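You operate a simulated robot arm through the tools that you are given. There is no shell and no other tool.

Carry out the task below with a simulated robot arm. There is one attempt and no reset: what you move stays moved.

## Task
Plug the blue data plug into the hub port that the job card names and test it.
Fine: lay the plug that filled that port in the yellow square.

It is judged by the outcome, as a careful person would: the job done as asked, and still so three seconds after it is handed in. It fails if anything else is knocked over, pushed out of place, dropped, spilled or broken.

## Robot
A 6-joint arm with a two-finger parallel gripper, fixed in place. Base frame: the origin is on the floor under the middle of its stand, x ahead of it, y to its left, z up. Readings come in cm, degrees, newtons and seconds.
With the tool pointing down near the work surface it reaches from about 36 to 76 cm from the base axis. Its first joint turns from -66.0 to 66.0 degrees. Payload 2.45 kg.
The TCP is the grasp point between the finger pads, 2.4 cm short of the fingertips. In the tool frame z runs along the fingers and y along their closing line. Largest opening 6.8 cm; finger width 1.7, thickness 1; the body of the gripper, 4 by 7 cm, starts 4.1 cm behind the TCP.
Orientation is that of the tool frame in the base frame, as a unit quaternion [w, x, y, z]. With the fingers straight down and closing along the base's y, the tool's x points along the base's -x, its y along +y and its z along -z.

## Interface
- The arm moves only by the tool servo_tool. Its argument "motion" is a list of rows, each an object (a shift or turn left out is 0, a gripper value left out holds the last) with "rot": the turn, a rotation vector about the tool's x, y, z in rad, a list of three; "dp": the shift along the tool's x, y, z in cm, a list of three; "grip": the opening, from 0 (shut) to 1 (fully open). In form: [{"rot": [rx, ry, rz], "dp": [x, y, z], "grip": grip}, ...]. A call has 1 to 20 rows; each row shifts and turns the commanded pose from where the row before left it, along the tool's axes as they then stand. Rows are played at 5 a second. More than 5 cm and 8.6 degrees between two rows, or a gripper value outside its range, and nothing of the call is played. Where a pose cannot be reached the arm comes as near as it can. A force on the tool above 40 N (or 10 N above the force at the start of the call, whichever is more), or a blocked arm, ends the call early, and 0.2 s more pass. The fingers move at their own pace (about 10.8 cm/s each) and stop on an object; they squeeze with about 24 N. The grip force told is the motor's: it shows also when the fingers shut on nothing. Time passes only in rows, and 0.2 s behind the last, so rows that do not move let the fingers close. The reply holds the time, the measured pose of the TCP, the force on the tool along the base axes, the opening and the grip force, in the units named above and with some noise, with the torque about the TCP (base axes, N m) and any sound that the robot's microphone picked up.
- Cameras (640 x 400 px; columns grow to the right, rows downward): "scene" is fixed at [18.5, 44.7, 146.79]; the picture's right is [-0.55, -0.83, 0.00], its down [-0.42, 0.28, -0.87] and it looks along [0.72, -0.48, -0.50] (base axes); focal length 214 px, centre (320, 200). "wrist" rides on the gripper at [8.4, 1.1, -7.5] in the tool frame; the picture's right is [-0.13, 0.99, 0.00], its down [-0.60, -0.08, -0.79] and it looks along [-0.79, -0.10, 0.61] (tool axes); focal length 251 px, centre (320, 200).
- camera(camera): a new picture of that camera. No time passes.
- probe_pixels(camera, pixels): for up to 12 pixels [column, row] of the newest picture of that camera ("zoom" is the newest enlarged one), the place [x, y, z] in the base frame of the surface seen there, good to about 0.2 cm, but the place of the scene camera against the robot may be out by one fixed shift of up to 2.5 cm in any direction. No time passes.
- close_up(camera, box): a new picture of the part [left, top, right, bottom] of that camera's present view, enlarged. No time passes.
- hand_in(): hands the job in; it is judged then, once.

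Open the gripper and draw the arm clear of the work before you hand the job in, unless the task says otherwise.

The tools are called after "Request:" as name(argument=value, ...) on one line, values as JSON. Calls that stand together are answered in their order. servo_tool: Moves the arm, as the interface text tells. Its arguments: {"type":"object","properties":{"motion":{"type":"array","items":{"type":"object","properties":{"rot":{"type":"array","items":{"type":"number"}},"dp":{"type":"array","items":{"type":"number"}},"grip":{"type":"number"}}}}},"required":["motion"]} The other tools are called the same way: camera (camera) takes a picture; probe_pixels (camera, pixels) gives the place of the surface under pixels of a picture; close_up (camera, box) takes an enlarged picture of a part of a camera's view; hand_in () hands the job in.

At the start:

```text
time_s: 0.0
tool_pos: [34.62, 26.4, 133.74]
tcp_rot: [0.0, -0.001, 1.0, 0.0]
wrist_force: [0.0, 0.0, 0.4]
ft_torque: [0.03, 0.02, 0.0]
grip_width: 6.83
gripper_force: 0.0
```

scene: 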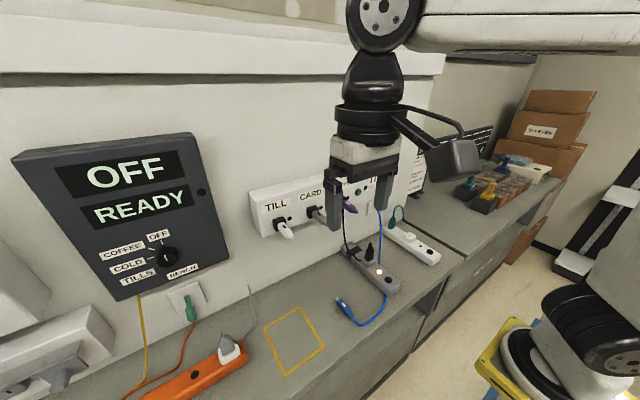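
wrist: 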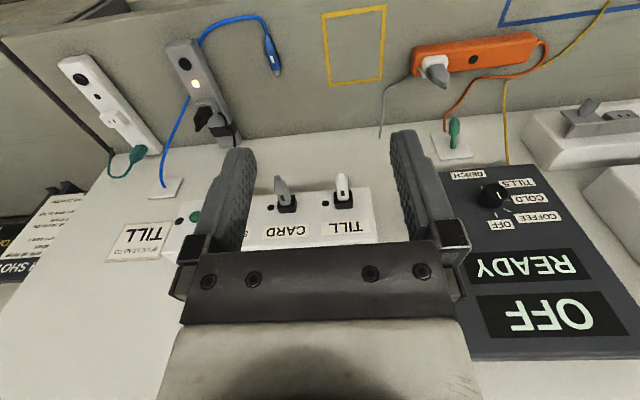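

I see a wall hub with ports (TILL, CARD, ...) near scene pixel (310,205), a card near (420,170), and a blue cable with its plug at about (345,310). I'll enlarge these areas to read the labels.

Request:
close_up(camera="scene", box=[240, 160, 440, 285])

Request:
close_up(camera="wrist", box=[0, 160, 200, 285])

Request:
close_up(camera="scene", box=[0, 130, 240, 280])

Request:
close_up(camera="scene", box=[400, 80, 600, 205])

```text
3.20 times, centred on (340, 222) of scene
```

zoom: 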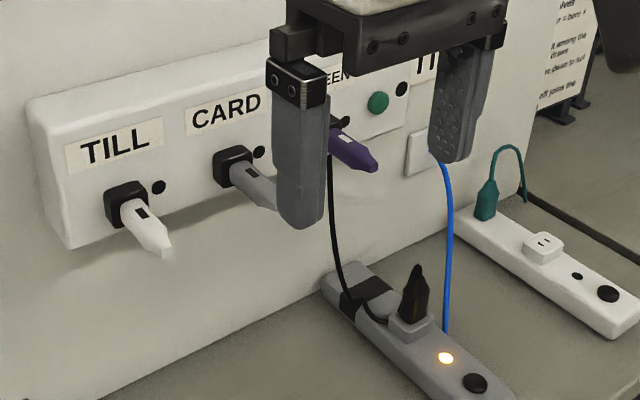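

```text
3.20 times, centred on (100, 222) of wrist
```

zoom: 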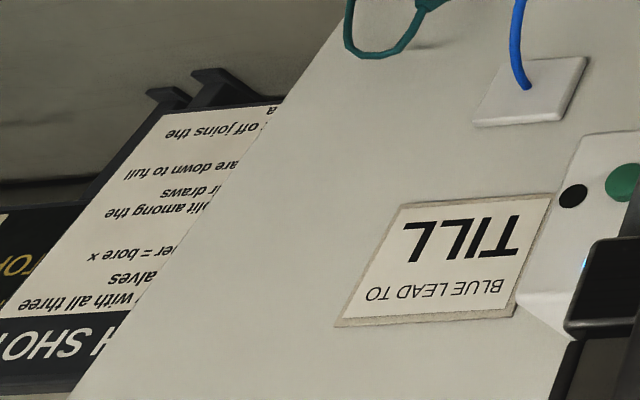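

```text
2.67 times, centred on (120, 205) of scene
```

zoom: 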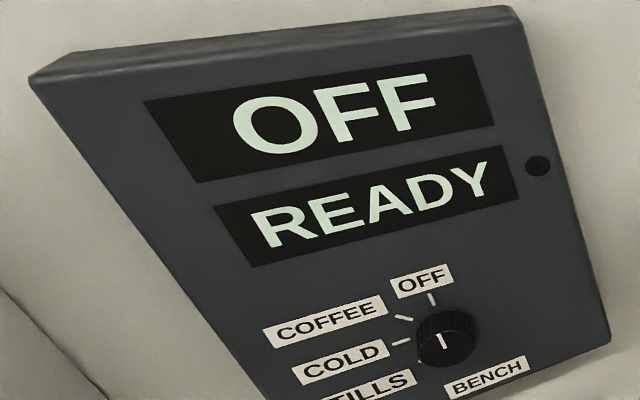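

```text
3.20 times, centred on (500, 142) of scene
```

zoom: 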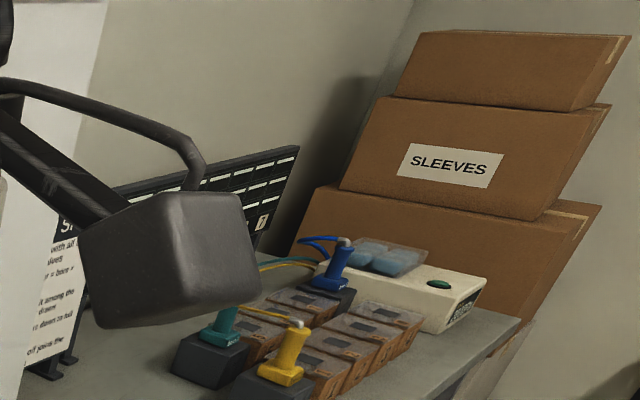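

The job card reads "BLUE LEAD TO TILL". The TILL port holds a white plug. I'll probe the main features to get the geometry.

Request:
camera(camera="scene")

Request:
camera(camera="wrist")

Request:
probe_pixels(camera="wrist", pixels=[[342, 178], [343, 204], [345, 228], [280, 182], [288, 206], [300, 230], [324, 204], [327, 14], [386, 6], [331, 84], [384, 78], [270, 60]])

Request:
probe_pixels(camera="scene", pixels=[[275, 222], [285, 230], [290, 235], [289, 218], [358, 191], [365, 187], [300, 308], [266, 327], [286, 376], [325, 346], [345, 308], [338, 302]])

Request:
close_up(camera="wrist", box=[240, 160, 400, 260])

Request:
close_up(camera="wrist", box=[140, 0, 300, 100])

Request:
close_up(camera="scene", box=[240, 260, 440, 385])

```text
taken
```

scene: 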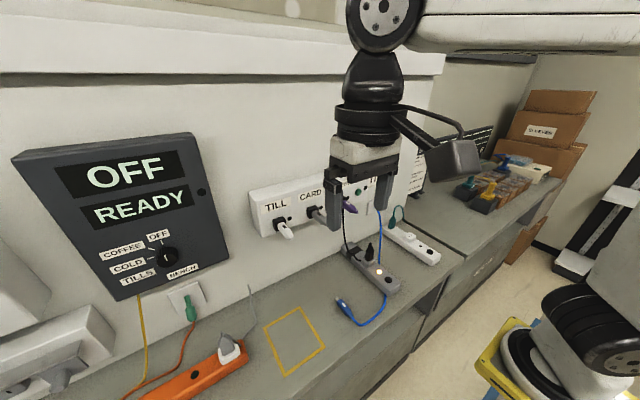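

```text
taken
```

wrist: 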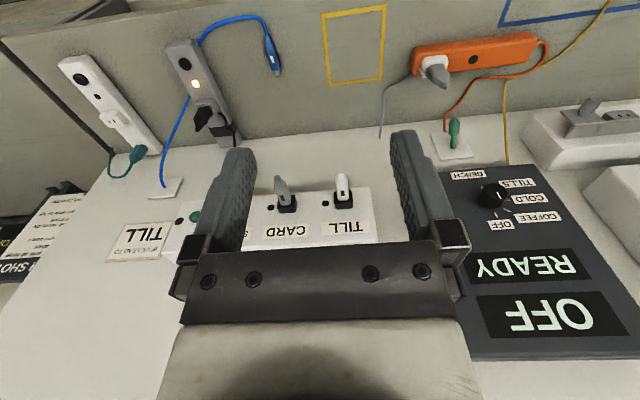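

```text
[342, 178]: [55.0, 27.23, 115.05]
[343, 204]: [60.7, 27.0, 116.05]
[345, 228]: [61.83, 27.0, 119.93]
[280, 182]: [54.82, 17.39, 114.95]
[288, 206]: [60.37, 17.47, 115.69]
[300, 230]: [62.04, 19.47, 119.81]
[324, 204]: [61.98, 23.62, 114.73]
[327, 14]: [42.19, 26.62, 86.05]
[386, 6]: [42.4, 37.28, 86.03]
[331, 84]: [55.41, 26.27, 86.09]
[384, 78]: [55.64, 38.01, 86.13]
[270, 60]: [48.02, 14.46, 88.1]
```

```text
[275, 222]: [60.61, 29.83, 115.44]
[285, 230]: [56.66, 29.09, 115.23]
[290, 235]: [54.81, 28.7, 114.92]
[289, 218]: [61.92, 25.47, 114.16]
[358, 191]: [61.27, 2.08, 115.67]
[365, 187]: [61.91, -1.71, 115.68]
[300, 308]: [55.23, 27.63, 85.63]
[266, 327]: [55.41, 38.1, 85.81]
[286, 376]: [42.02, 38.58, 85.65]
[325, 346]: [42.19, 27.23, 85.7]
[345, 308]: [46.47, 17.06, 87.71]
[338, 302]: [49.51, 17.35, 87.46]
```

```text
4.00 times, centred on (320, 210) of wrist
```

zoom: 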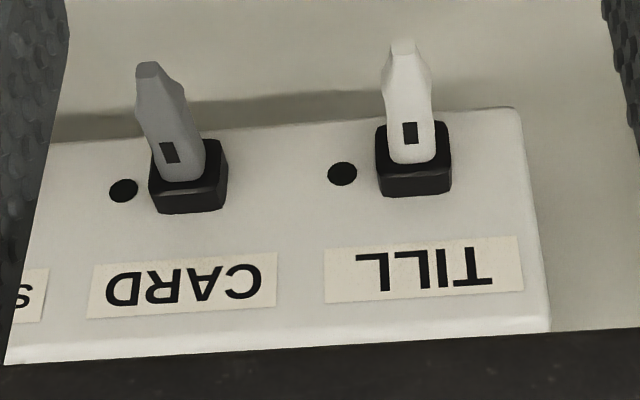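

```text
4.00 times, centred on (220, 50) of wrist
```

zoom: 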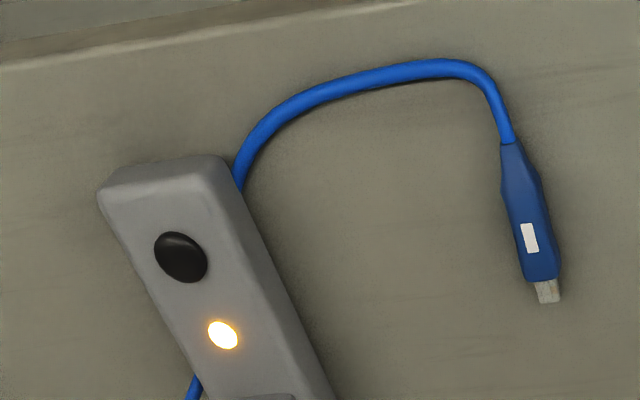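

```text
3.20 times, centred on (340, 322) of scene
```

zoom: 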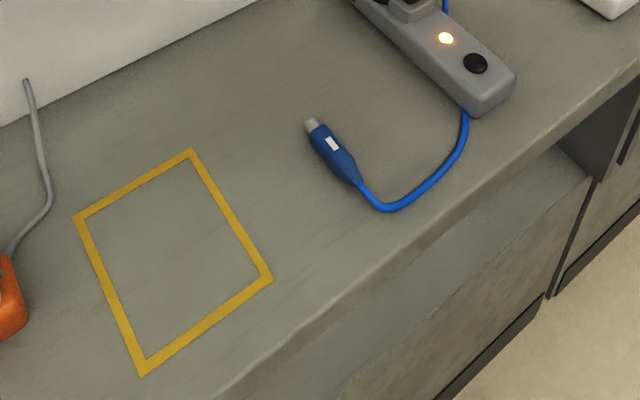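

The yellow square spans about x 42–55.5, y 27–38 on a bench at z≈86. The TILL plug sits at about (55–60.5, 27, 115), and its mark faces up. I'll shift the arm sideways to see the right end of the hub and its green button without the fingers in the way.

Request:
servo_tool(motion=[{"dp": [0, -3, 0], "grip": 1}, {"dp": [0, -3, 0]}, {"dp": [0, -3, 0]}, {"dp": [0, -3, 0]}, {"dp": [0, -3, 0]}, {"dp": [0, -3, 0]}, {"dp": [0, -3, 0]}])

Request:
camera(camera="wrist")

Request:
camera(camera="scene")

```text
time_s: 1.6
tool_pos: [37.34, 6.31, 134.07]
tcp_rot: [0.0, -0.001, 1.0, 0.0]
wrist_force: [0.1, 0.8, 0.1]
ft_torque: [0.02, -0.01, 0.01]
grip_width: 6.79
gripper_force: 0.0
out of reach, approached as far as the arm can: row 5, 6, 7
```

```text
taken
```

wrist: 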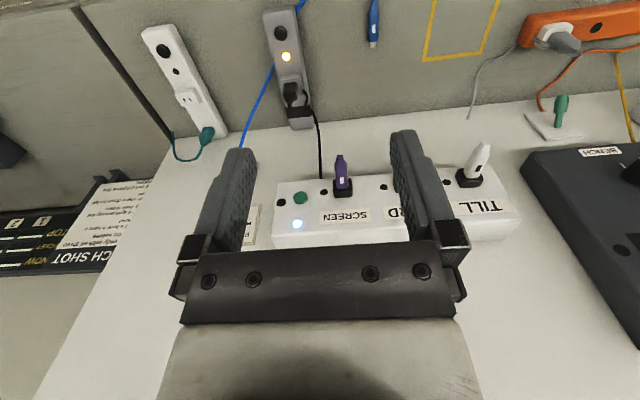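

```text
taken
```

scene: 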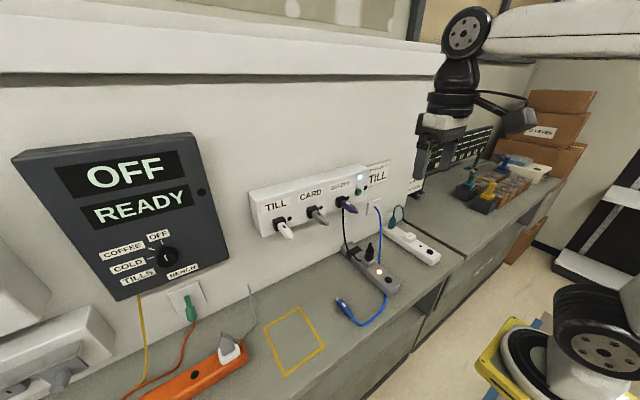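

The hub is now visible: ports TILL, CARD and SCREEN, with a green button at wrist pixel (300,197) and a lit white/blue lamp at (297,225). I'll enlarge both views and probe the button.

Request:
close_up(camera="wrist", box=[230, 150, 390, 250])

Request:
close_up(camera="scene", box=[240, 150, 400, 250])

Request:
probe_pixels(camera="wrist", pixels=[[300, 198], [281, 203], [297, 225], [470, 182], [478, 160], [475, 170], [340, 170], [342, 188], [373, 40], [373, 20], [320, 215], [310, 180]])

```text
4.00 times, centred on (310, 200) of wrist
```

zoom: 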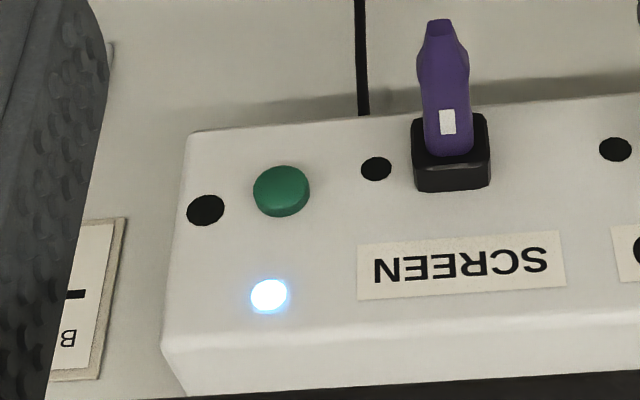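

```text
4.00 times, centred on (320, 200) of scene
```

zoom: 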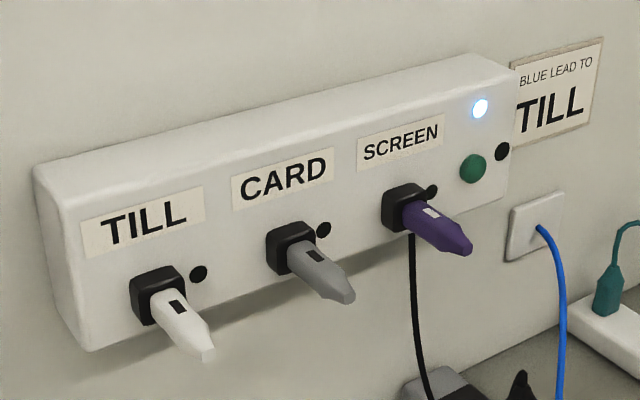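

```text
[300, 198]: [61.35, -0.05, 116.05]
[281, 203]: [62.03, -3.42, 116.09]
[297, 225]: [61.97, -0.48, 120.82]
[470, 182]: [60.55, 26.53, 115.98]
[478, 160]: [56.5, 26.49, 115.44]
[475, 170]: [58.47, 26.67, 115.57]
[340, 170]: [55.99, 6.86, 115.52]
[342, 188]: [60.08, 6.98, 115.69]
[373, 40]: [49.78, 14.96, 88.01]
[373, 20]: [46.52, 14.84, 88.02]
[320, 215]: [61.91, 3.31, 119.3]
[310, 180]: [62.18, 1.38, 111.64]
```

The hub's power lamp is lit and the green button is at about (61.4, 0, 116). The last rows ran out of reach, so I'll move back toward the TILL plug in small steps. I'll check the pose afterwards, then take a closer look at the white plug.

Request:
servo_tool(motion=[{"dp": [-1, 3, 0]}, {"dp": [-1, 3, 1]}, {"dp": [-1, 3, 1]}, {"dp": [-1, 3, 1]}, {"dp": [-1, 3, 1]}, {"dp": [-1, 3, 1]}, {"dp": [0, 2, 1]}, {"dp": [0, 0, 0]}])

Request:
camera(camera="wrist")

```text
time_s: 3.4
tool_pos: [43.46, 26.51, 128.07]
tcp_rot: [0.0, -0.001, 1.0, 0.0]
wrist_force: [0.4, 0.7, 0.6]
ft_torque: [0.0, 0.0, 0.01]
grip_width: 6.82
gripper_force: 0.1
```

```text
taken
```

wrist: 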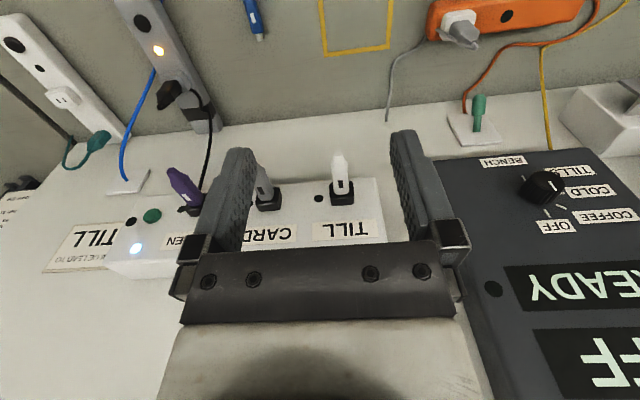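

The pose is now about (43.5, 26.5, 128), and the white plug runs from wrist pixel (338,152) to (342,190). I'll enlarge it and probe its outline.

Request:
close_up(camera="wrist", box=[290, 140, 390, 202])

Request:
probe_pixels(camera="wrist", pixels=[[338, 155], [339, 160], [340, 165], [341, 172], [342, 180], [334, 175], [348, 175], [342, 188], [342, 196], [318, 199], [370, 190], [375, 178]])

```text
6.40 times, centred on (340, 171) of wrist
```

zoom: 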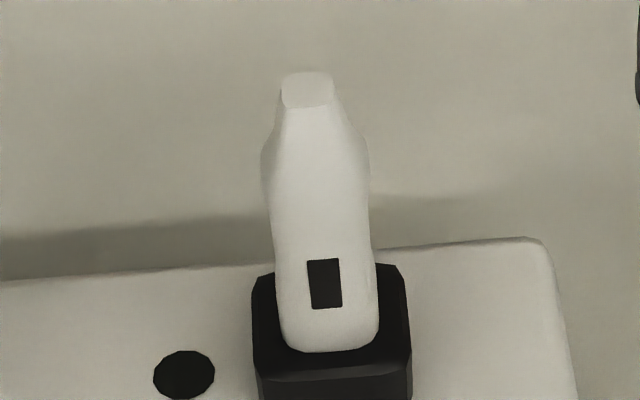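

```text
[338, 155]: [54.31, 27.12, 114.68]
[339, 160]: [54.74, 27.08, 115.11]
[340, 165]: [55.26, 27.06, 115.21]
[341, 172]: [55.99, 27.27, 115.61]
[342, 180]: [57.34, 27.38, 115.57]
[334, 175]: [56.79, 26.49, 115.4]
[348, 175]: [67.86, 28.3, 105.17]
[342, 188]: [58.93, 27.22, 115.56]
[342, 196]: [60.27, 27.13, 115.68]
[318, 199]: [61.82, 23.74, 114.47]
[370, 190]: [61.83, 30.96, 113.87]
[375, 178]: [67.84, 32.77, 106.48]
```

The white plug's centre is at about y 27.15, its top is at z 115.6, and the exposed body runs x 54.3–60. Before moving closer to the wall I'll probe the ledge above the hub for clearance.

Request:
camera(camera="scene")

Request:
probe_pixels(camera="scene", pixels=[[250, 30], [250, 60], [250, 72], [250, 80], [250, 100], [150, 50], [420, 60], [380, 30], [375, 75], [365, 110], [420, 15]])

```text
taken
```

scene: 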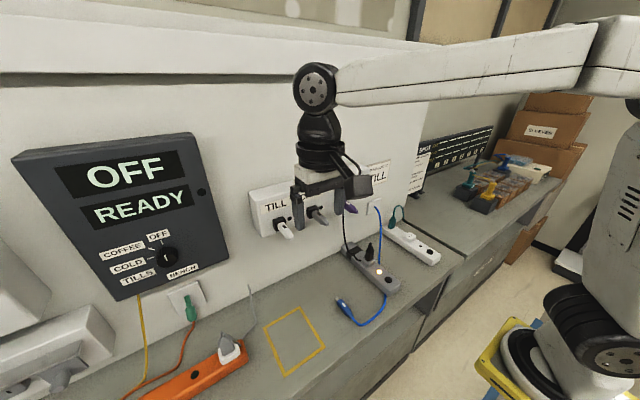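

```text
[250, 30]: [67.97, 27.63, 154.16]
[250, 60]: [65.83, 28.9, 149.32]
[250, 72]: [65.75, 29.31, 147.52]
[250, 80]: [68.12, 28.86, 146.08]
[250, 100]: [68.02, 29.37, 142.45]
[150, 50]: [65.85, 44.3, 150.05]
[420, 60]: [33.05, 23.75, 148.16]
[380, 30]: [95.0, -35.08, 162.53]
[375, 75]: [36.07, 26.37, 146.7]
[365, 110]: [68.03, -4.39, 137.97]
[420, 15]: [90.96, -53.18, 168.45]
```

The ledge is at x≈65.8, z>146, so there is clearance. I'll move to just above the white plug at (57.2, 27.15, 122) with the fingers open.

Request:
servo_tool(motion=[{"dp": [-2.75, 0.13, 1.0], "grip": 1}, {"dp": [-2.75, 0.13, 1.0]}, {"dp": [-2.75, 0.13, 1.0]}, {"dp": [-2.75, 0.13, 1.0]}, {"dp": [-2.75, 0.12, 1.0]}, {"dp": [0, 0, 1.0]}, {"dp": [0, 0, 0]}])

Request:
camera(camera="wrist")

Request:
camera(camera="scene")

```text
time_s: 5.0
tool_pos: [57.25, 26.91, 122.02]
tcp_rot: [0.0, 0.0, 1.0, 0.0]
wrist_force: [-0.4, 0.4, -0.9]
ft_torque: [-0.01, 0.0, -0.03]
grip_width: 6.79
gripper_force: 0.0
```

```text
taken
```

wrist: 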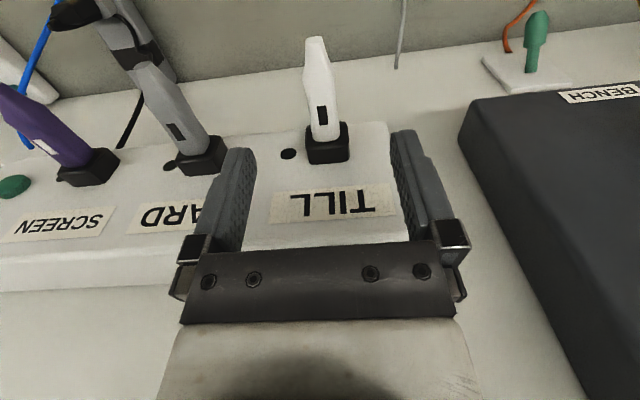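

```text
taken
```

scene: 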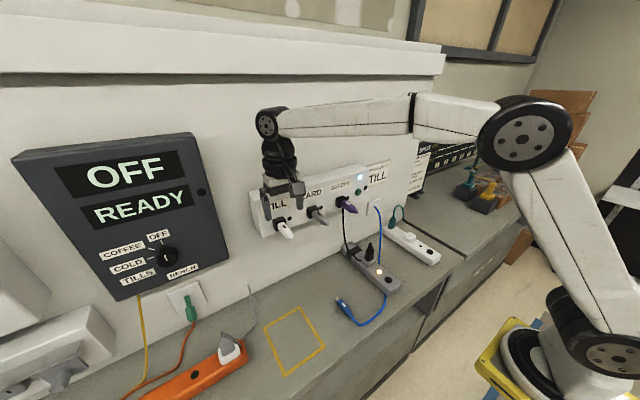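

The gripper is above the white plug, which spans wrist pixels (316,40) to (325,140). I'll probe it here to refine its centre line and size.

Request:
probe_pixels(camera="wrist", pixels=[[316, 50], [318, 65], [321, 90], [322, 110], [324, 130], [308, 100], [335, 100], [328, 145], [328, 160], [310, 120], [339, 120], [315, 40]])

Request:
close_up(camera="wrist", box=[260, 30, 400, 118])

```text
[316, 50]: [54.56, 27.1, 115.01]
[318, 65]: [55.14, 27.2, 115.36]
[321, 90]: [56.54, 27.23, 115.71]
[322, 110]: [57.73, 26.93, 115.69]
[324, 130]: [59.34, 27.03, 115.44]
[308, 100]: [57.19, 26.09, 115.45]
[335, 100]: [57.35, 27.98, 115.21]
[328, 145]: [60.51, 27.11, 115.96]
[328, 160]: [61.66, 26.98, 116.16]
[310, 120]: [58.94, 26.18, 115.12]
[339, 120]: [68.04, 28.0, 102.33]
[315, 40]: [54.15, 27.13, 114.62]
```

```text
4.55 times, centred on (330, 74) of wrist
```

zoom: 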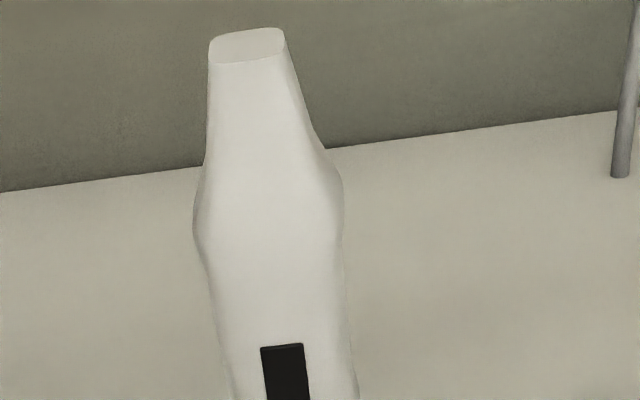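

The plug centre line is at y≈27.05, about 1.9 cm wide. I'll go straight down to z≈116.2 around the body and close the fingers.

Request:
servo_tool(motion=[{"dp": [0, 0.12, 1.2], "grip": 1}, {"dp": [0, 0, 1.2]}, {"dp": [0, 0, 1.2]}, {"dp": [0, 0, 1.2]}, {"dp": [0, 0, 1.0]}, {"dp": [0, 0, 0]}])

Request:
camera(camera="wrist")

```text
time_s: 6.4
tool_pos: [57.24, 27.2, 116.34]
tcp_rot: [-0.001, 0.001, 1.0, 0.0]
wrist_force: [0.2, -0.7, 0.1]
ft_torque: [0.0, -0.02, 0.02]
grip_width: 6.81
gripper_force: 0.0
```

```text
taken
```

wrist: 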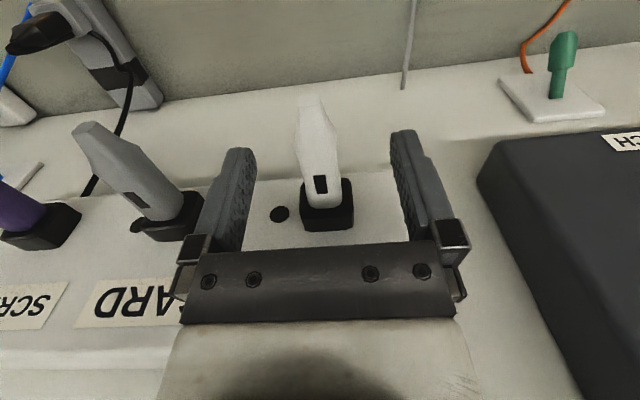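

The plug body sits between the fingers. I'll close on it and hold still.

Request:
servo_tool(motion=[{"dp": [0, 0, 0], "grip": 0.35}, {"dp": [0, 0, 0], "grip": 0.2}, {"dp": [0, 0, 0], "grip": 0}, {"dp": [0, 0, 0]}, {"dp": [0, 0, 0]}])

Request:
camera(camera="wrist")

```text
time_s: 7.6
tool_pos: [57.22, 27.15, 116.29]
tcp_rot: [0.0, 0.0, 1.0, 0.001]
wrist_force: [-1.2, -3.3, -0.9]
ft_torque: [-0.03, 0.06, -0.11]
grip_width: 1.86
gripper_force: 24.1
```

```text
taken
```

wrist: 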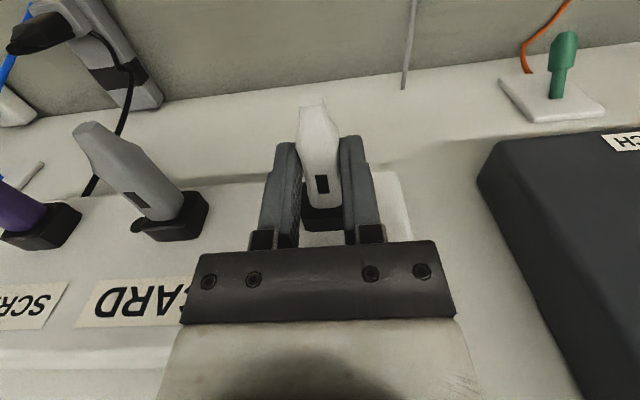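

The fingers hold the plug (width 1.86, grip 24 N). Next I pull it straight out along -x in small steps and watch the force.

Request:
servo_tool(motion=[{"dp": [0.3, 0, 0], "grip": 0}, {"dp": [0.3, 0, 0]}, {"dp": [0.3, 0, 0]}, {"dp": [0.3, 0, 0]}, {"dp": [0, 0, 0]}])

Request:
camera(camera="wrist")

```text
time_s: 8.8
tool_pos: [55.86, 27.25, 116.29]
tcp_rot: [0.0, -0.002, 1.0, -0.001]
wrist_force: [0.0, 0.0, 0.4]
ft_torque: [0.0, -0.01, -0.01]
grip_width: 1.86
gripper_force: 24.1
```

```text
taken
```

wrist: 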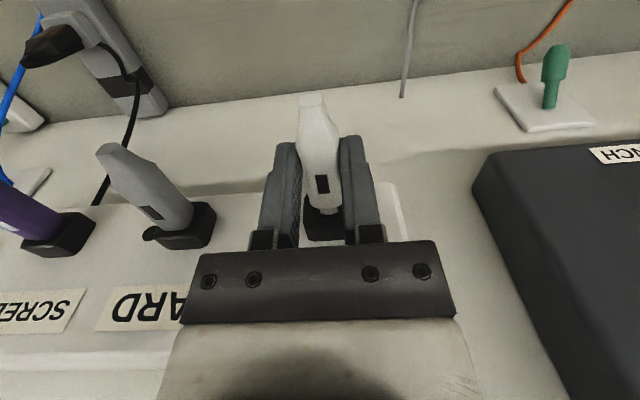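

The plug moved with the gripper and its tip is now leaving the socket. I'll continue straight back another 6 cm until it is clear, then look.

Request:
servo_tool(motion=[{"dp": [0.5, 0, 0], "grip": 0}, {"dp": [0.5, 0, 0]}, {"dp": [1, 0, 0]}, {"dp": [1, 0, 0]}, {"dp": [1.5, 0, 0]}, {"dp": [1.5, 0, 0]}, {"dp": [0, 0, 0]}])

Request:
close_up(camera="wrist", box=[220, 80, 420, 205])

Request:
camera(camera="wrist")

```text
time_s: 10.4
tool_pos: [49.97, 27.08, 116.43]
tcp_rot: [0.0, 0.0, 1.0, 0.0]
wrist_force: [0.4, -0.4, 0.2]
ft_torque: [0.01, 0.0, 0.0]
grip_width: 1.86
gripper_force: 23.8
```

```text
3.20 times, centred on (320, 142) of wrist
```

zoom: 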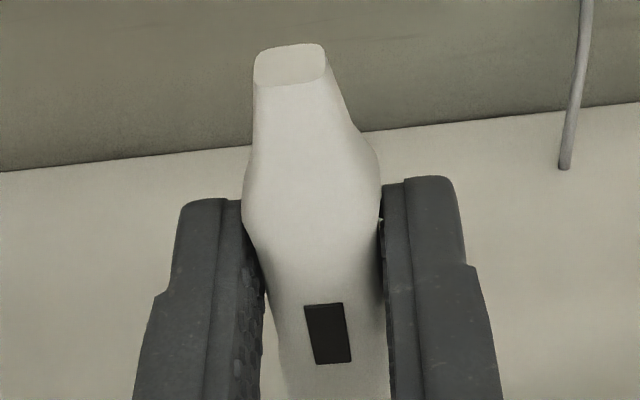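

```text
taken
```

wrist: 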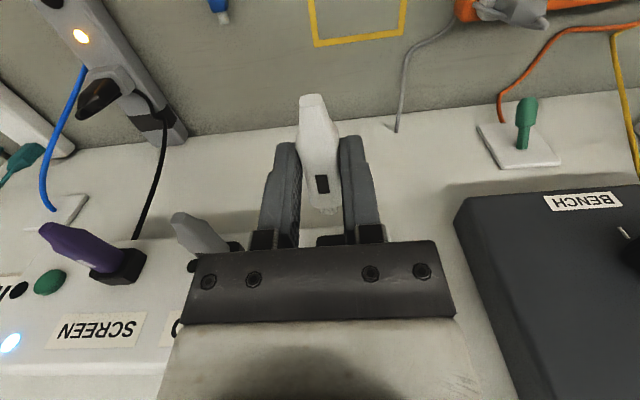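

The white plug is fully out with no force on the tool. I'll carry it over the middle of the yellow square (about 48.5, 32.3) and lower to z≈92.

Request:
servo_tool(motion=[{"dp": [0.3, 1, 1], "grip": 0}, {"dp": [0.4, 1.1, 2]}, {"dp": [0.4, 1.1, 2.5]}, {"dp": [0.4, 1.0, 2.5]}, {"dp": [0, 1.0, 2.5]}, {"dp": [0, 0, 2.5]}, {"dp": [0, 0, 2.5]}, {"dp": [0, 0, 2.5]}, {"dp": [0, 0, 2.5]}, {"dp": [0, 0, 2]}, {"dp": [0, 0, 1.5]}, {"dp": [0, 0, 0]}])

Request:
camera(camera="wrist")

Request:
camera(camera="scene")

```text
time_s: 13.0
tool_pos: [48.5, 32.37, 92.21]
tcp_rot: [0.0, -0.001, 1.0, 0.0]
wrist_force: [-0.1, 0.0, -0.3]
ft_torque: [0.04, 0.02, -0.03]
grip_width: 1.86
gripper_force: 24.6
```

```text
taken
```

wrist: 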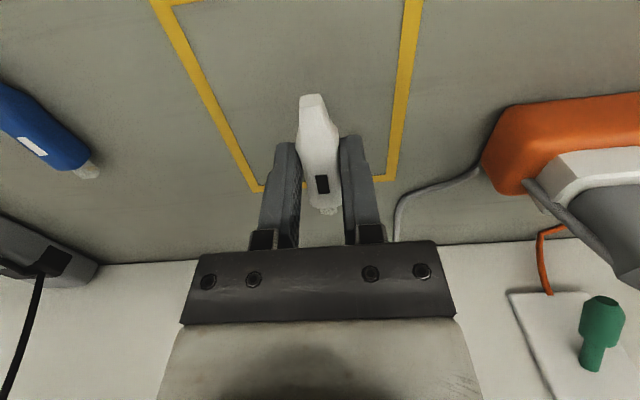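

```text
taken
```

scene: 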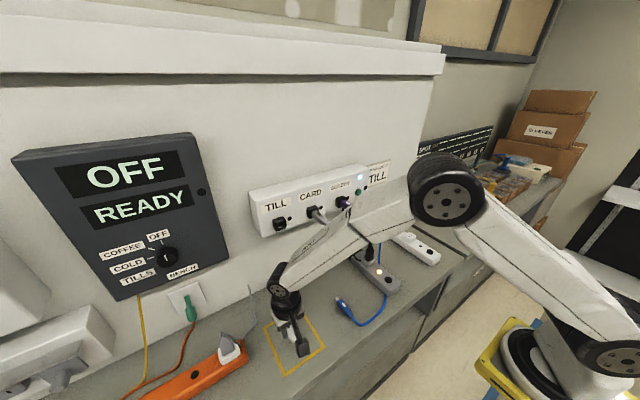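

The plug is above the square, clear of both side lines and of the orange strip. I'll lower it gently toward the bench, z≈88.9.

Request:
servo_tool(motion=[{"dp": [0, 0, 1.2], "grip": 0}, {"dp": [0, 0, 1.0]}, {"dp": [0, 0, 0.6]}, {"dp": [0, 0, 0.4]}, {"dp": [0, 0, 0.1]}, {"dp": [0, 0, 0]}])

Request:
camera(camera="wrist")

```text
time_s: 14.4
tool_pos: [48.46, 32.34, 89.08]
tcp_rot: [0.0, -0.001, 1.0, 0.0]
wrist_force: [0.9, -0.7, -0.6]
ft_torque: [-0.01, -0.03, 0.01]
grip_width: 1.86
gripper_force: 24.3
```

```text
taken
```

wrist: 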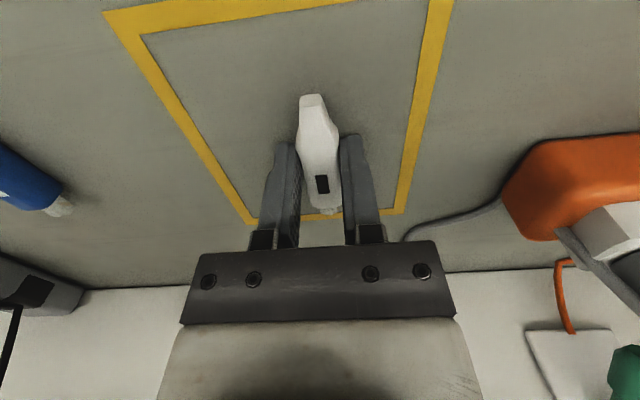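

No contact yet at z 89.08. I'll probe the plug's ends and the square's lines to confirm it sits inside before I set it down.

Request:
probe_pixels(camera="wrist", pixels=[[312, 100], [320, 165], [325, 198], [327, 206], [330, 212], [312, 217], [240, 195], [405, 190], [250, 20], [290, 80], [400, 80], [380, 180]])

Request:
close_up(camera="wrist", box=[240, 80, 400, 240])

```text
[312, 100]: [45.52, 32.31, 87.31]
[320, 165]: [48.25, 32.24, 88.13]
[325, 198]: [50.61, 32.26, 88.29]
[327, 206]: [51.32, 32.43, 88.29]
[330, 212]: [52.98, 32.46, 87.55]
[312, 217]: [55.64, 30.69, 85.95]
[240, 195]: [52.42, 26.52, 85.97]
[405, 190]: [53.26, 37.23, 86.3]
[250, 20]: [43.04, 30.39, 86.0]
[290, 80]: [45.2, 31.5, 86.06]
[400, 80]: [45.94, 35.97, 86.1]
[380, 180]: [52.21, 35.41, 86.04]
```

```text
2.50 times, centred on (320, 160) of wrist
```

zoom: 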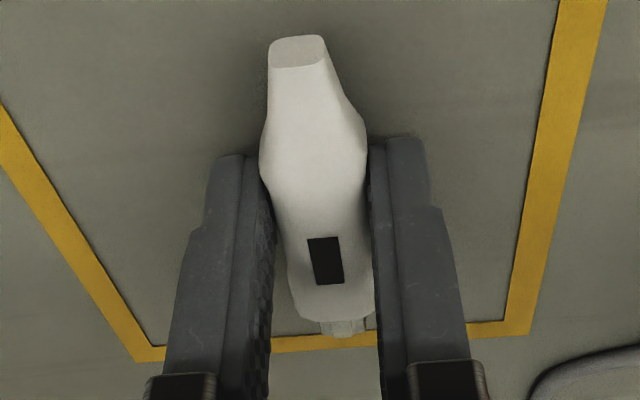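

The plug lies inside the lines (x 45.4–53, y≈32.3), with its bottom about 0.3 cm above the bench. I'll lower slowly until it touches.

Request:
servo_tool(motion=[{"dp": [0, 0, 0.1], "grip": 0}, {"dp": [0, 0, 0.1]}, {"dp": [0, 0, 0.1]}, {"dp": [0, 0, 0]}])

```text
time_s: 15.4
tool_pos: [48.32, 32.34, 88.76]
tcp_rot: [0.0, -0.001, 1.0, 0.0]
wrist_force: [-1.0, -0.7, 5.9]
ft_torque: [-0.01, 0.04, 0.03]
grip_width: 1.85
gripper_force: 24.1
```

An upward force of 5.9 N shows the plug is on the bench. I'll open the fingers and rise straight up.

Request:
servo_tool(motion=[{"dp": [0, 0, 0], "grip": 0.35}, {"dp": [0, 0, 0], "grip": 0.6}, {"dp": [0, 0, -0.5]}, {"dp": [0, 0, -1]}, {"dp": [0, 0, -2]}, {"dp": [0, 0, -3]}, {"dp": [0, 0, -3]}, {"dp": [0, 0, 0]}])

Request:
camera(camera="wrist")

Request:
camera(camera="scene")

```text
time_s: 17.2
tool_pos: [48.44, 32.38, 98.09]
tcp_rot: [0.0, 0.0, 1.0, 0.0]
wrist_force: [-0.5, -0.2, 1.0]
ft_torque: [-0.02, -0.01, 0.05]
grip_width: 4.07
gripper_force: 0.1
```

```text
taken
```

wrist: 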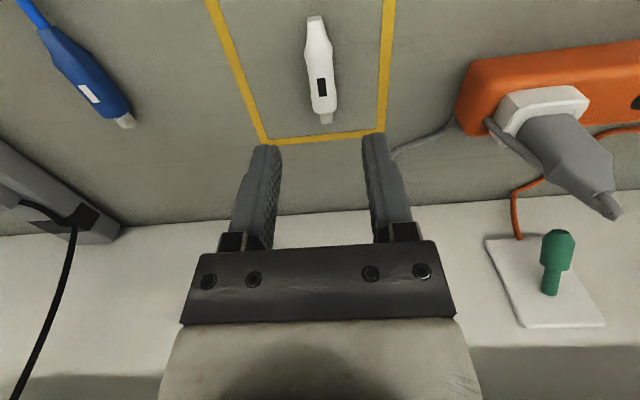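

```text
taken
```

scene: 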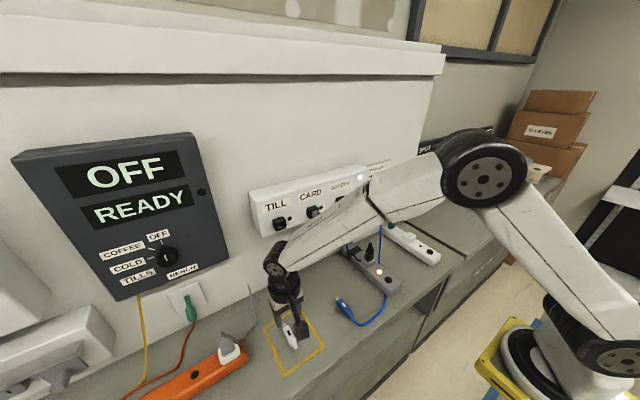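

The white plug rests inside the square. I'll check the CARD plug on the hub (near scene pixel (313,212)) and the blue plug's position.

Request:
close_up(camera="scene", box=[250, 160, 410, 260])

Request:
probe_pixels(camera="wrist", pixels=[[318, 25], [320, 55], [324, 105], [326, 118], [40, 15], [60, 45], [80, 75], [100, 100], [112, 112], [125, 122], [60, 100], [150, 100]])

Request:
close_up(camera="wrist", box=[0, 0, 200, 125])

```text
4.00 times, centred on (330, 210) of scene
```

zoom: 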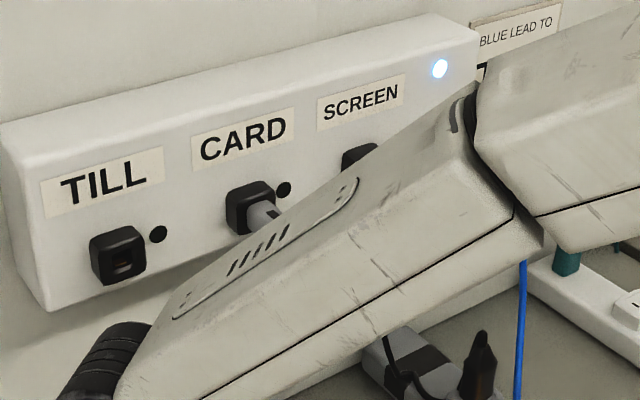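

```text
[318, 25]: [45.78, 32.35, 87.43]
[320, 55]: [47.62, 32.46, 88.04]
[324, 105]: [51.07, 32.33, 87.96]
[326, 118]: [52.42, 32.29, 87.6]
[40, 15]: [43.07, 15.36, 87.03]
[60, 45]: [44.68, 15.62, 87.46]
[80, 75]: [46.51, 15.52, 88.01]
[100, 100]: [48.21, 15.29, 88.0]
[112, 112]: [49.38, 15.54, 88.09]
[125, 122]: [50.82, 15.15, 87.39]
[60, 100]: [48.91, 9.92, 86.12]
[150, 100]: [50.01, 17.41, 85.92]
```

```text
3.20 times, centred on (100, 62) of wrist
```

zoom: 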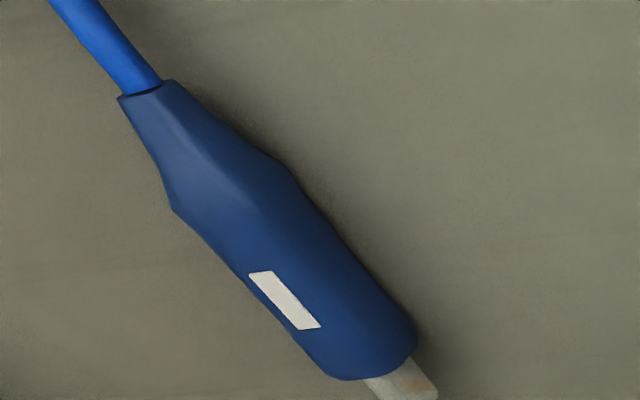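

The CARD plug is untouched and the TILL socket is empty. The blue plug lies around x 43.4–51, y≈15.4. I'll move over it at z≈100 to measure its axis and what surrounds it.

Request:
servo_tool(motion=[{"dp": [0.4, -2, -1], "grip": 0.6}, {"dp": [0.4, -3, -1]}, {"dp": [0.4, -3, 0]}, {"dp": [0.4, -3, 0]}, {"dp": [0.4, -3, 0]}, {"dp": [0.4, -3, 0]}, {"dp": [0, 0, 0]}])

Request:
camera(camera="wrist")

Request:
camera(camera="scene")

```text
time_s: 18.8
tool_pos: [45.99, 15.22, 100.17]
tcp_rot: [-0.001, -0.001, 1.0, 0.0]
wrist_force: [-0.9, 0.6, 0.3]
ft_torque: [-0.01, -0.02, 0.02]
grip_width: 4.09
gripper_force: 0.1
```

```text
taken
```

wrist: 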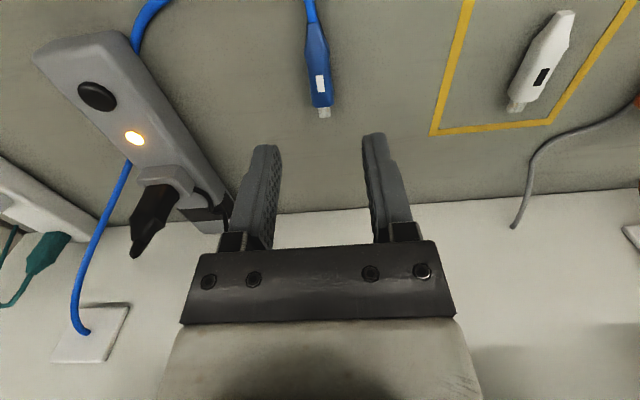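

```text
taken
```

scene: 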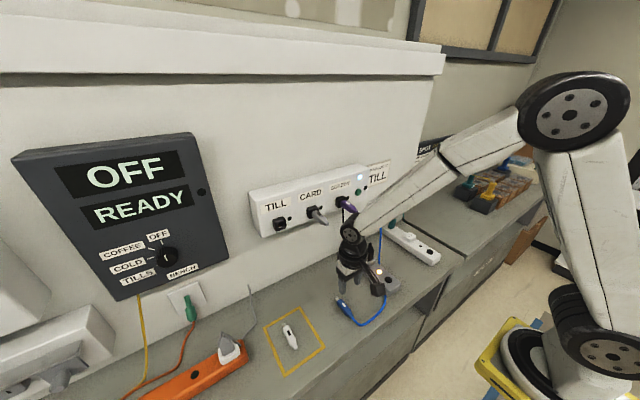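

The blue cable seems to run past or under the grey strip between wrist pixels (130,165) and (137,45). I'll enlarge that area to see how the cable lies, and probe the plug's axis.

Request:
close_up(camera="wrist", box=[20, 0, 260, 150])

Request:
close_up(camera="wrist", box=[270, 0, 370, 125])

Request:
probe_pixels(camera="wrist", pixels=[[310, 22], [316, 45], [320, 75], [322, 100], [324, 113], [305, 75], [333, 75], [311, 5], [150, 10], [137, 40], [100, 40], [130, 165]])

Request:
close_up(camera="scene", box=[320, 200, 460, 340])

```text
2.67 times, centred on (140, 75) of wrist
```

zoom: 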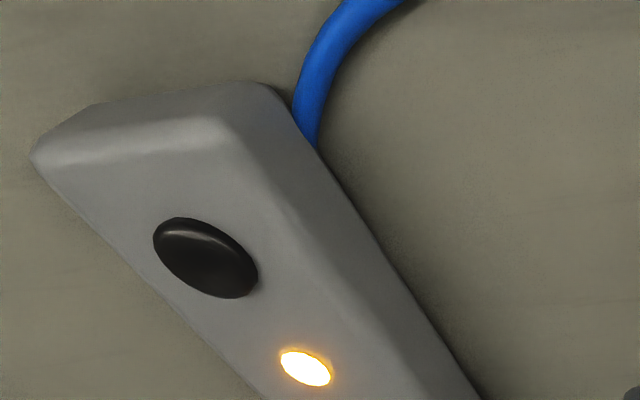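

```text
3.20 times, centred on (320, 62) of wrist
```

zoom: 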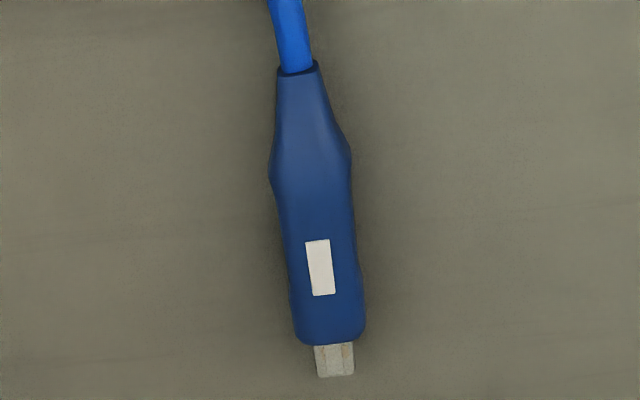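

```text
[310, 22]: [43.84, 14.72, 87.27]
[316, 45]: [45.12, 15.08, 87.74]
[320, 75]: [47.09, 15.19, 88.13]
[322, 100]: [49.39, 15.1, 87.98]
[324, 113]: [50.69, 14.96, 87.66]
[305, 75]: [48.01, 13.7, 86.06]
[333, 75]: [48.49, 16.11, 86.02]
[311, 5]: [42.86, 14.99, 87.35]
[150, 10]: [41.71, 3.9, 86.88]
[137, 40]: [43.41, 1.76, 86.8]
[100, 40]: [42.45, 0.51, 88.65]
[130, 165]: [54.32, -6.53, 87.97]
```

```text
2.86 times, centred on (390, 270) of scene
```

zoom: 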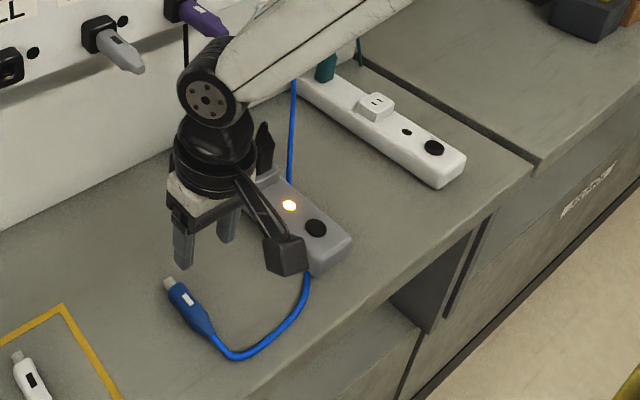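

The blue plug lies almost parallel to x, centred at y≈15.0, mark up, tail at x≈43.6 and tip at ≈51. Gripping at TCP x 46.7, z 88.75 gives the same hold the white plug had. I'll lower to z≈93 first and check.

Request:
servo_tool(motion=[{"dp": [-0.35, -0.1, 1.5], "grip": 0.6}, {"dp": [-0.35, -0.1, 2]}, {"dp": [0, 0, 2]}, {"dp": [0, 0, 1.5]}, {"dp": [0, 0, 0]}])

Request:
camera(camera="wrist")

```text
time_s: 20.0
tool_pos: [46.68, 15.09, 93.2]
tcp_rot: [0.0, 0.0, 1.0, 0.0]
wrist_force: [-0.1, 0.0, 0.0]
ft_torque: [0.01, 0.01, -0.05]
grip_width: 4.09
gripper_force: 0.1
```

```text
taken
```

wrist: 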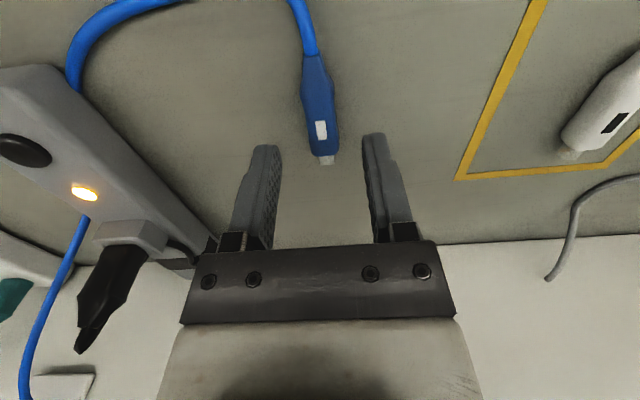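

The plug is centred between the fingers and nothing is in the way. I'll descend to z≈88.8.

Request:
servo_tool(motion=[{"dp": [0, -0.05, 1.2], "grip": 0.6}, {"dp": [0, 0, 1.2]}, {"dp": [0, 0, 1.0]}, {"dp": [0, 0, 0.6]}, {"dp": [0, 0, 0.35]}, {"dp": [0, 0, 0]}])

Request:
camera(camera="wrist")

```text
time_s: 21.4
tool_pos: [46.78, 15.13, 88.73]
tcp_rot: [-0.001, 0.0, 1.0, 0.0]
wrist_force: [-0.4, 0.3, -0.7]
ft_torque: [-0.02, -0.03, 0.03]
grip_width: 4.06
gripper_force: 0.1
```

```text
taken
```

wrist: 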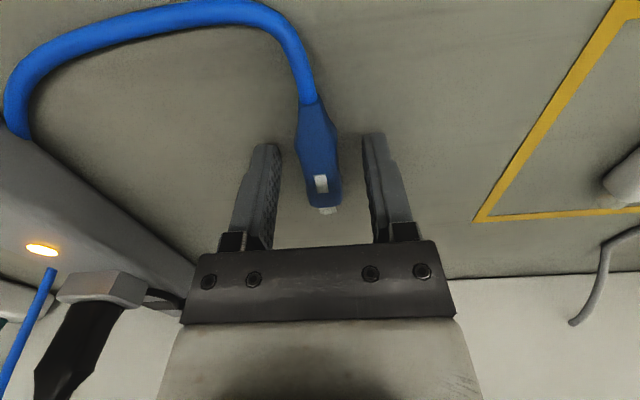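

The blue plug's mark at (321,184) matches where the white plug's mark was in the grip. I'll close the fingers and hold.

Request:
servo_tool(motion=[{"dp": [0, 0, 0], "grip": 0.3}, {"dp": [0, 0, 0], "grip": 0.15}, {"dp": [0, 0, 0], "grip": 0}, {"dp": [0, 0, 0]}, {"dp": [0, 0, 0]}])

Request:
close_up(camera="wrist", box=[220, 80, 420, 240])

```text
time_s: 22.6
tool_pos: [46.64, 15.08, 88.77]
tcp_rot: [0.0, 0.001, 1.0, 0.0]
wrist_force: [0.1, -0.1, 0.1]
ft_torque: [0.03, 0.01, 0.01]
grip_width: 1.86
gripper_force: 24.2
```

```text
2.50 times, centred on (320, 160) of wrist
```

zoom: 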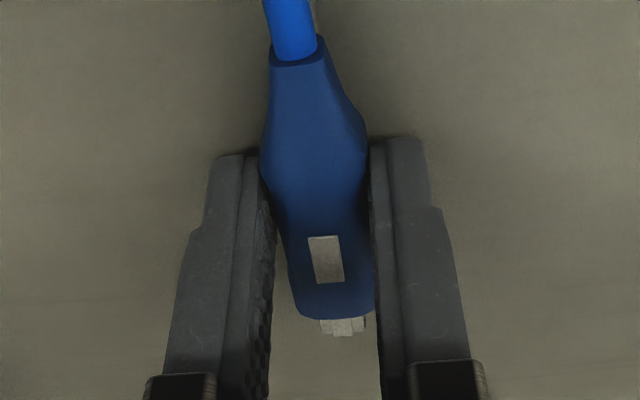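

The grip matches the white plug's (width 1.86, same place in the picture). I'll lift a few cm and watch the cable and the grey strip.

Request:
servo_tool(motion=[{"dp": [0, 0, -0.5], "grip": 0}, {"dp": [0, 0, -1]}, {"dp": [0, 0, -1.5]}, {"dp": [0, 0, -2]}, {"dp": [0, 0, 0]}])

Request:
camera(camera="wrist")

Request:
close_up(camera="scene", box=[300, 200, 460, 340])

```text
time_s: 23.8
tool_pos: [46.7, 15.1, 93.92]
tcp_rot: [0.0, 0.0, 1.0, 0.0]
wrist_force: [-0.8, -0.3, 0.2]
ft_torque: [0.01, -0.03, -0.01]
grip_width: 1.88
gripper_force: 24.0
```

```text
taken
```

wrist: 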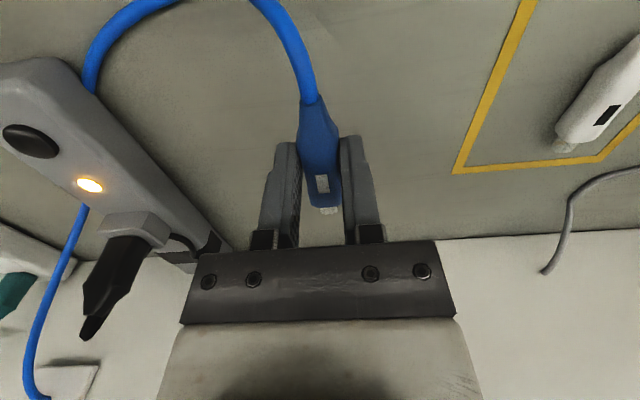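

```text
2.86 times, centred on (380, 270) of scene
```

zoom: 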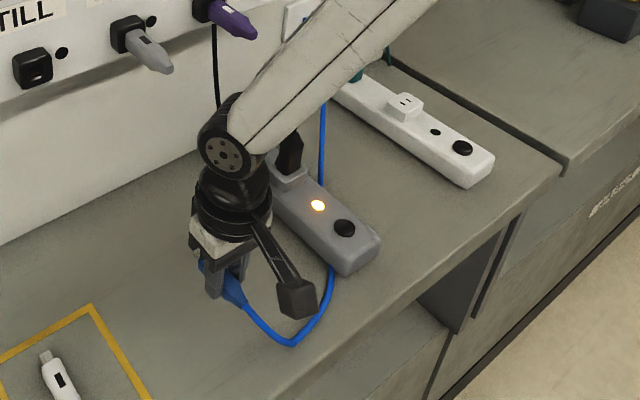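

No force from the cable, and the strip has not moved. I'll lift further, to about z 105, moving slightly toward +y, and check again.

Request:
servo_tool(motion=[{"dp": [0, 0.3, -2], "grip": 0}, {"dp": [0, 0.5, -2]}, {"dp": [0, 0.5, -2]}, {"dp": [0, 0.5, -2]}, {"dp": [0, 0.5, -2]}, {"dp": [0, 0.5, -1.5]}, {"dp": [0, 0, 0]}])

Request:
camera(camera="wrist")

Request:
close_up(camera="scene", box=[280, 180, 460, 340])

```text
time_s: 25.4
tool_pos: [46.69, 17.84, 105.39]
tcp_rot: [0.0, -0.001, 1.0, -0.001]
wrist_force: [0.0, 0.5, 0.2]
ft_torque: [0.02, 0.0, -0.01]
grip_width: 1.84
gripper_force: 24.1
```

```text
taken
```

wrist: 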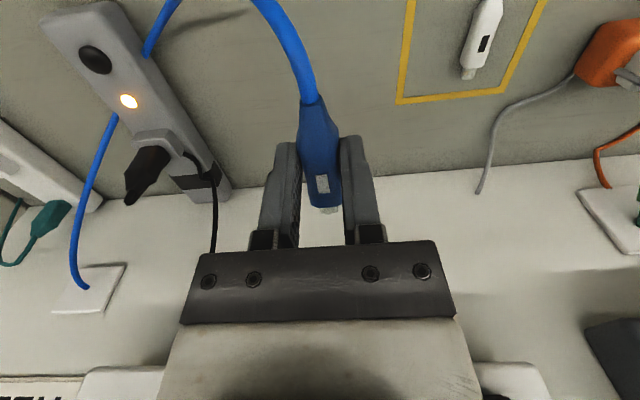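

```text
2.50 times, centred on (370, 260) of scene
```

zoom: 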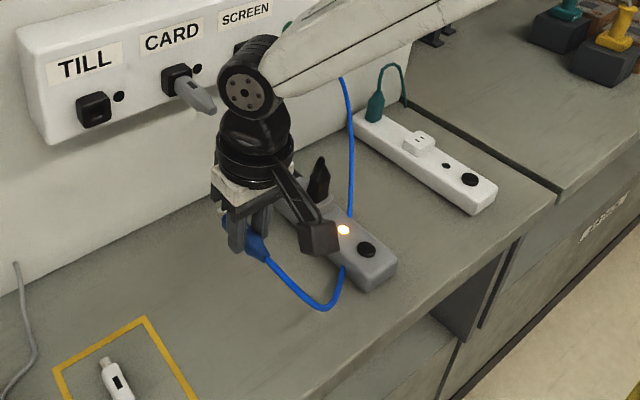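

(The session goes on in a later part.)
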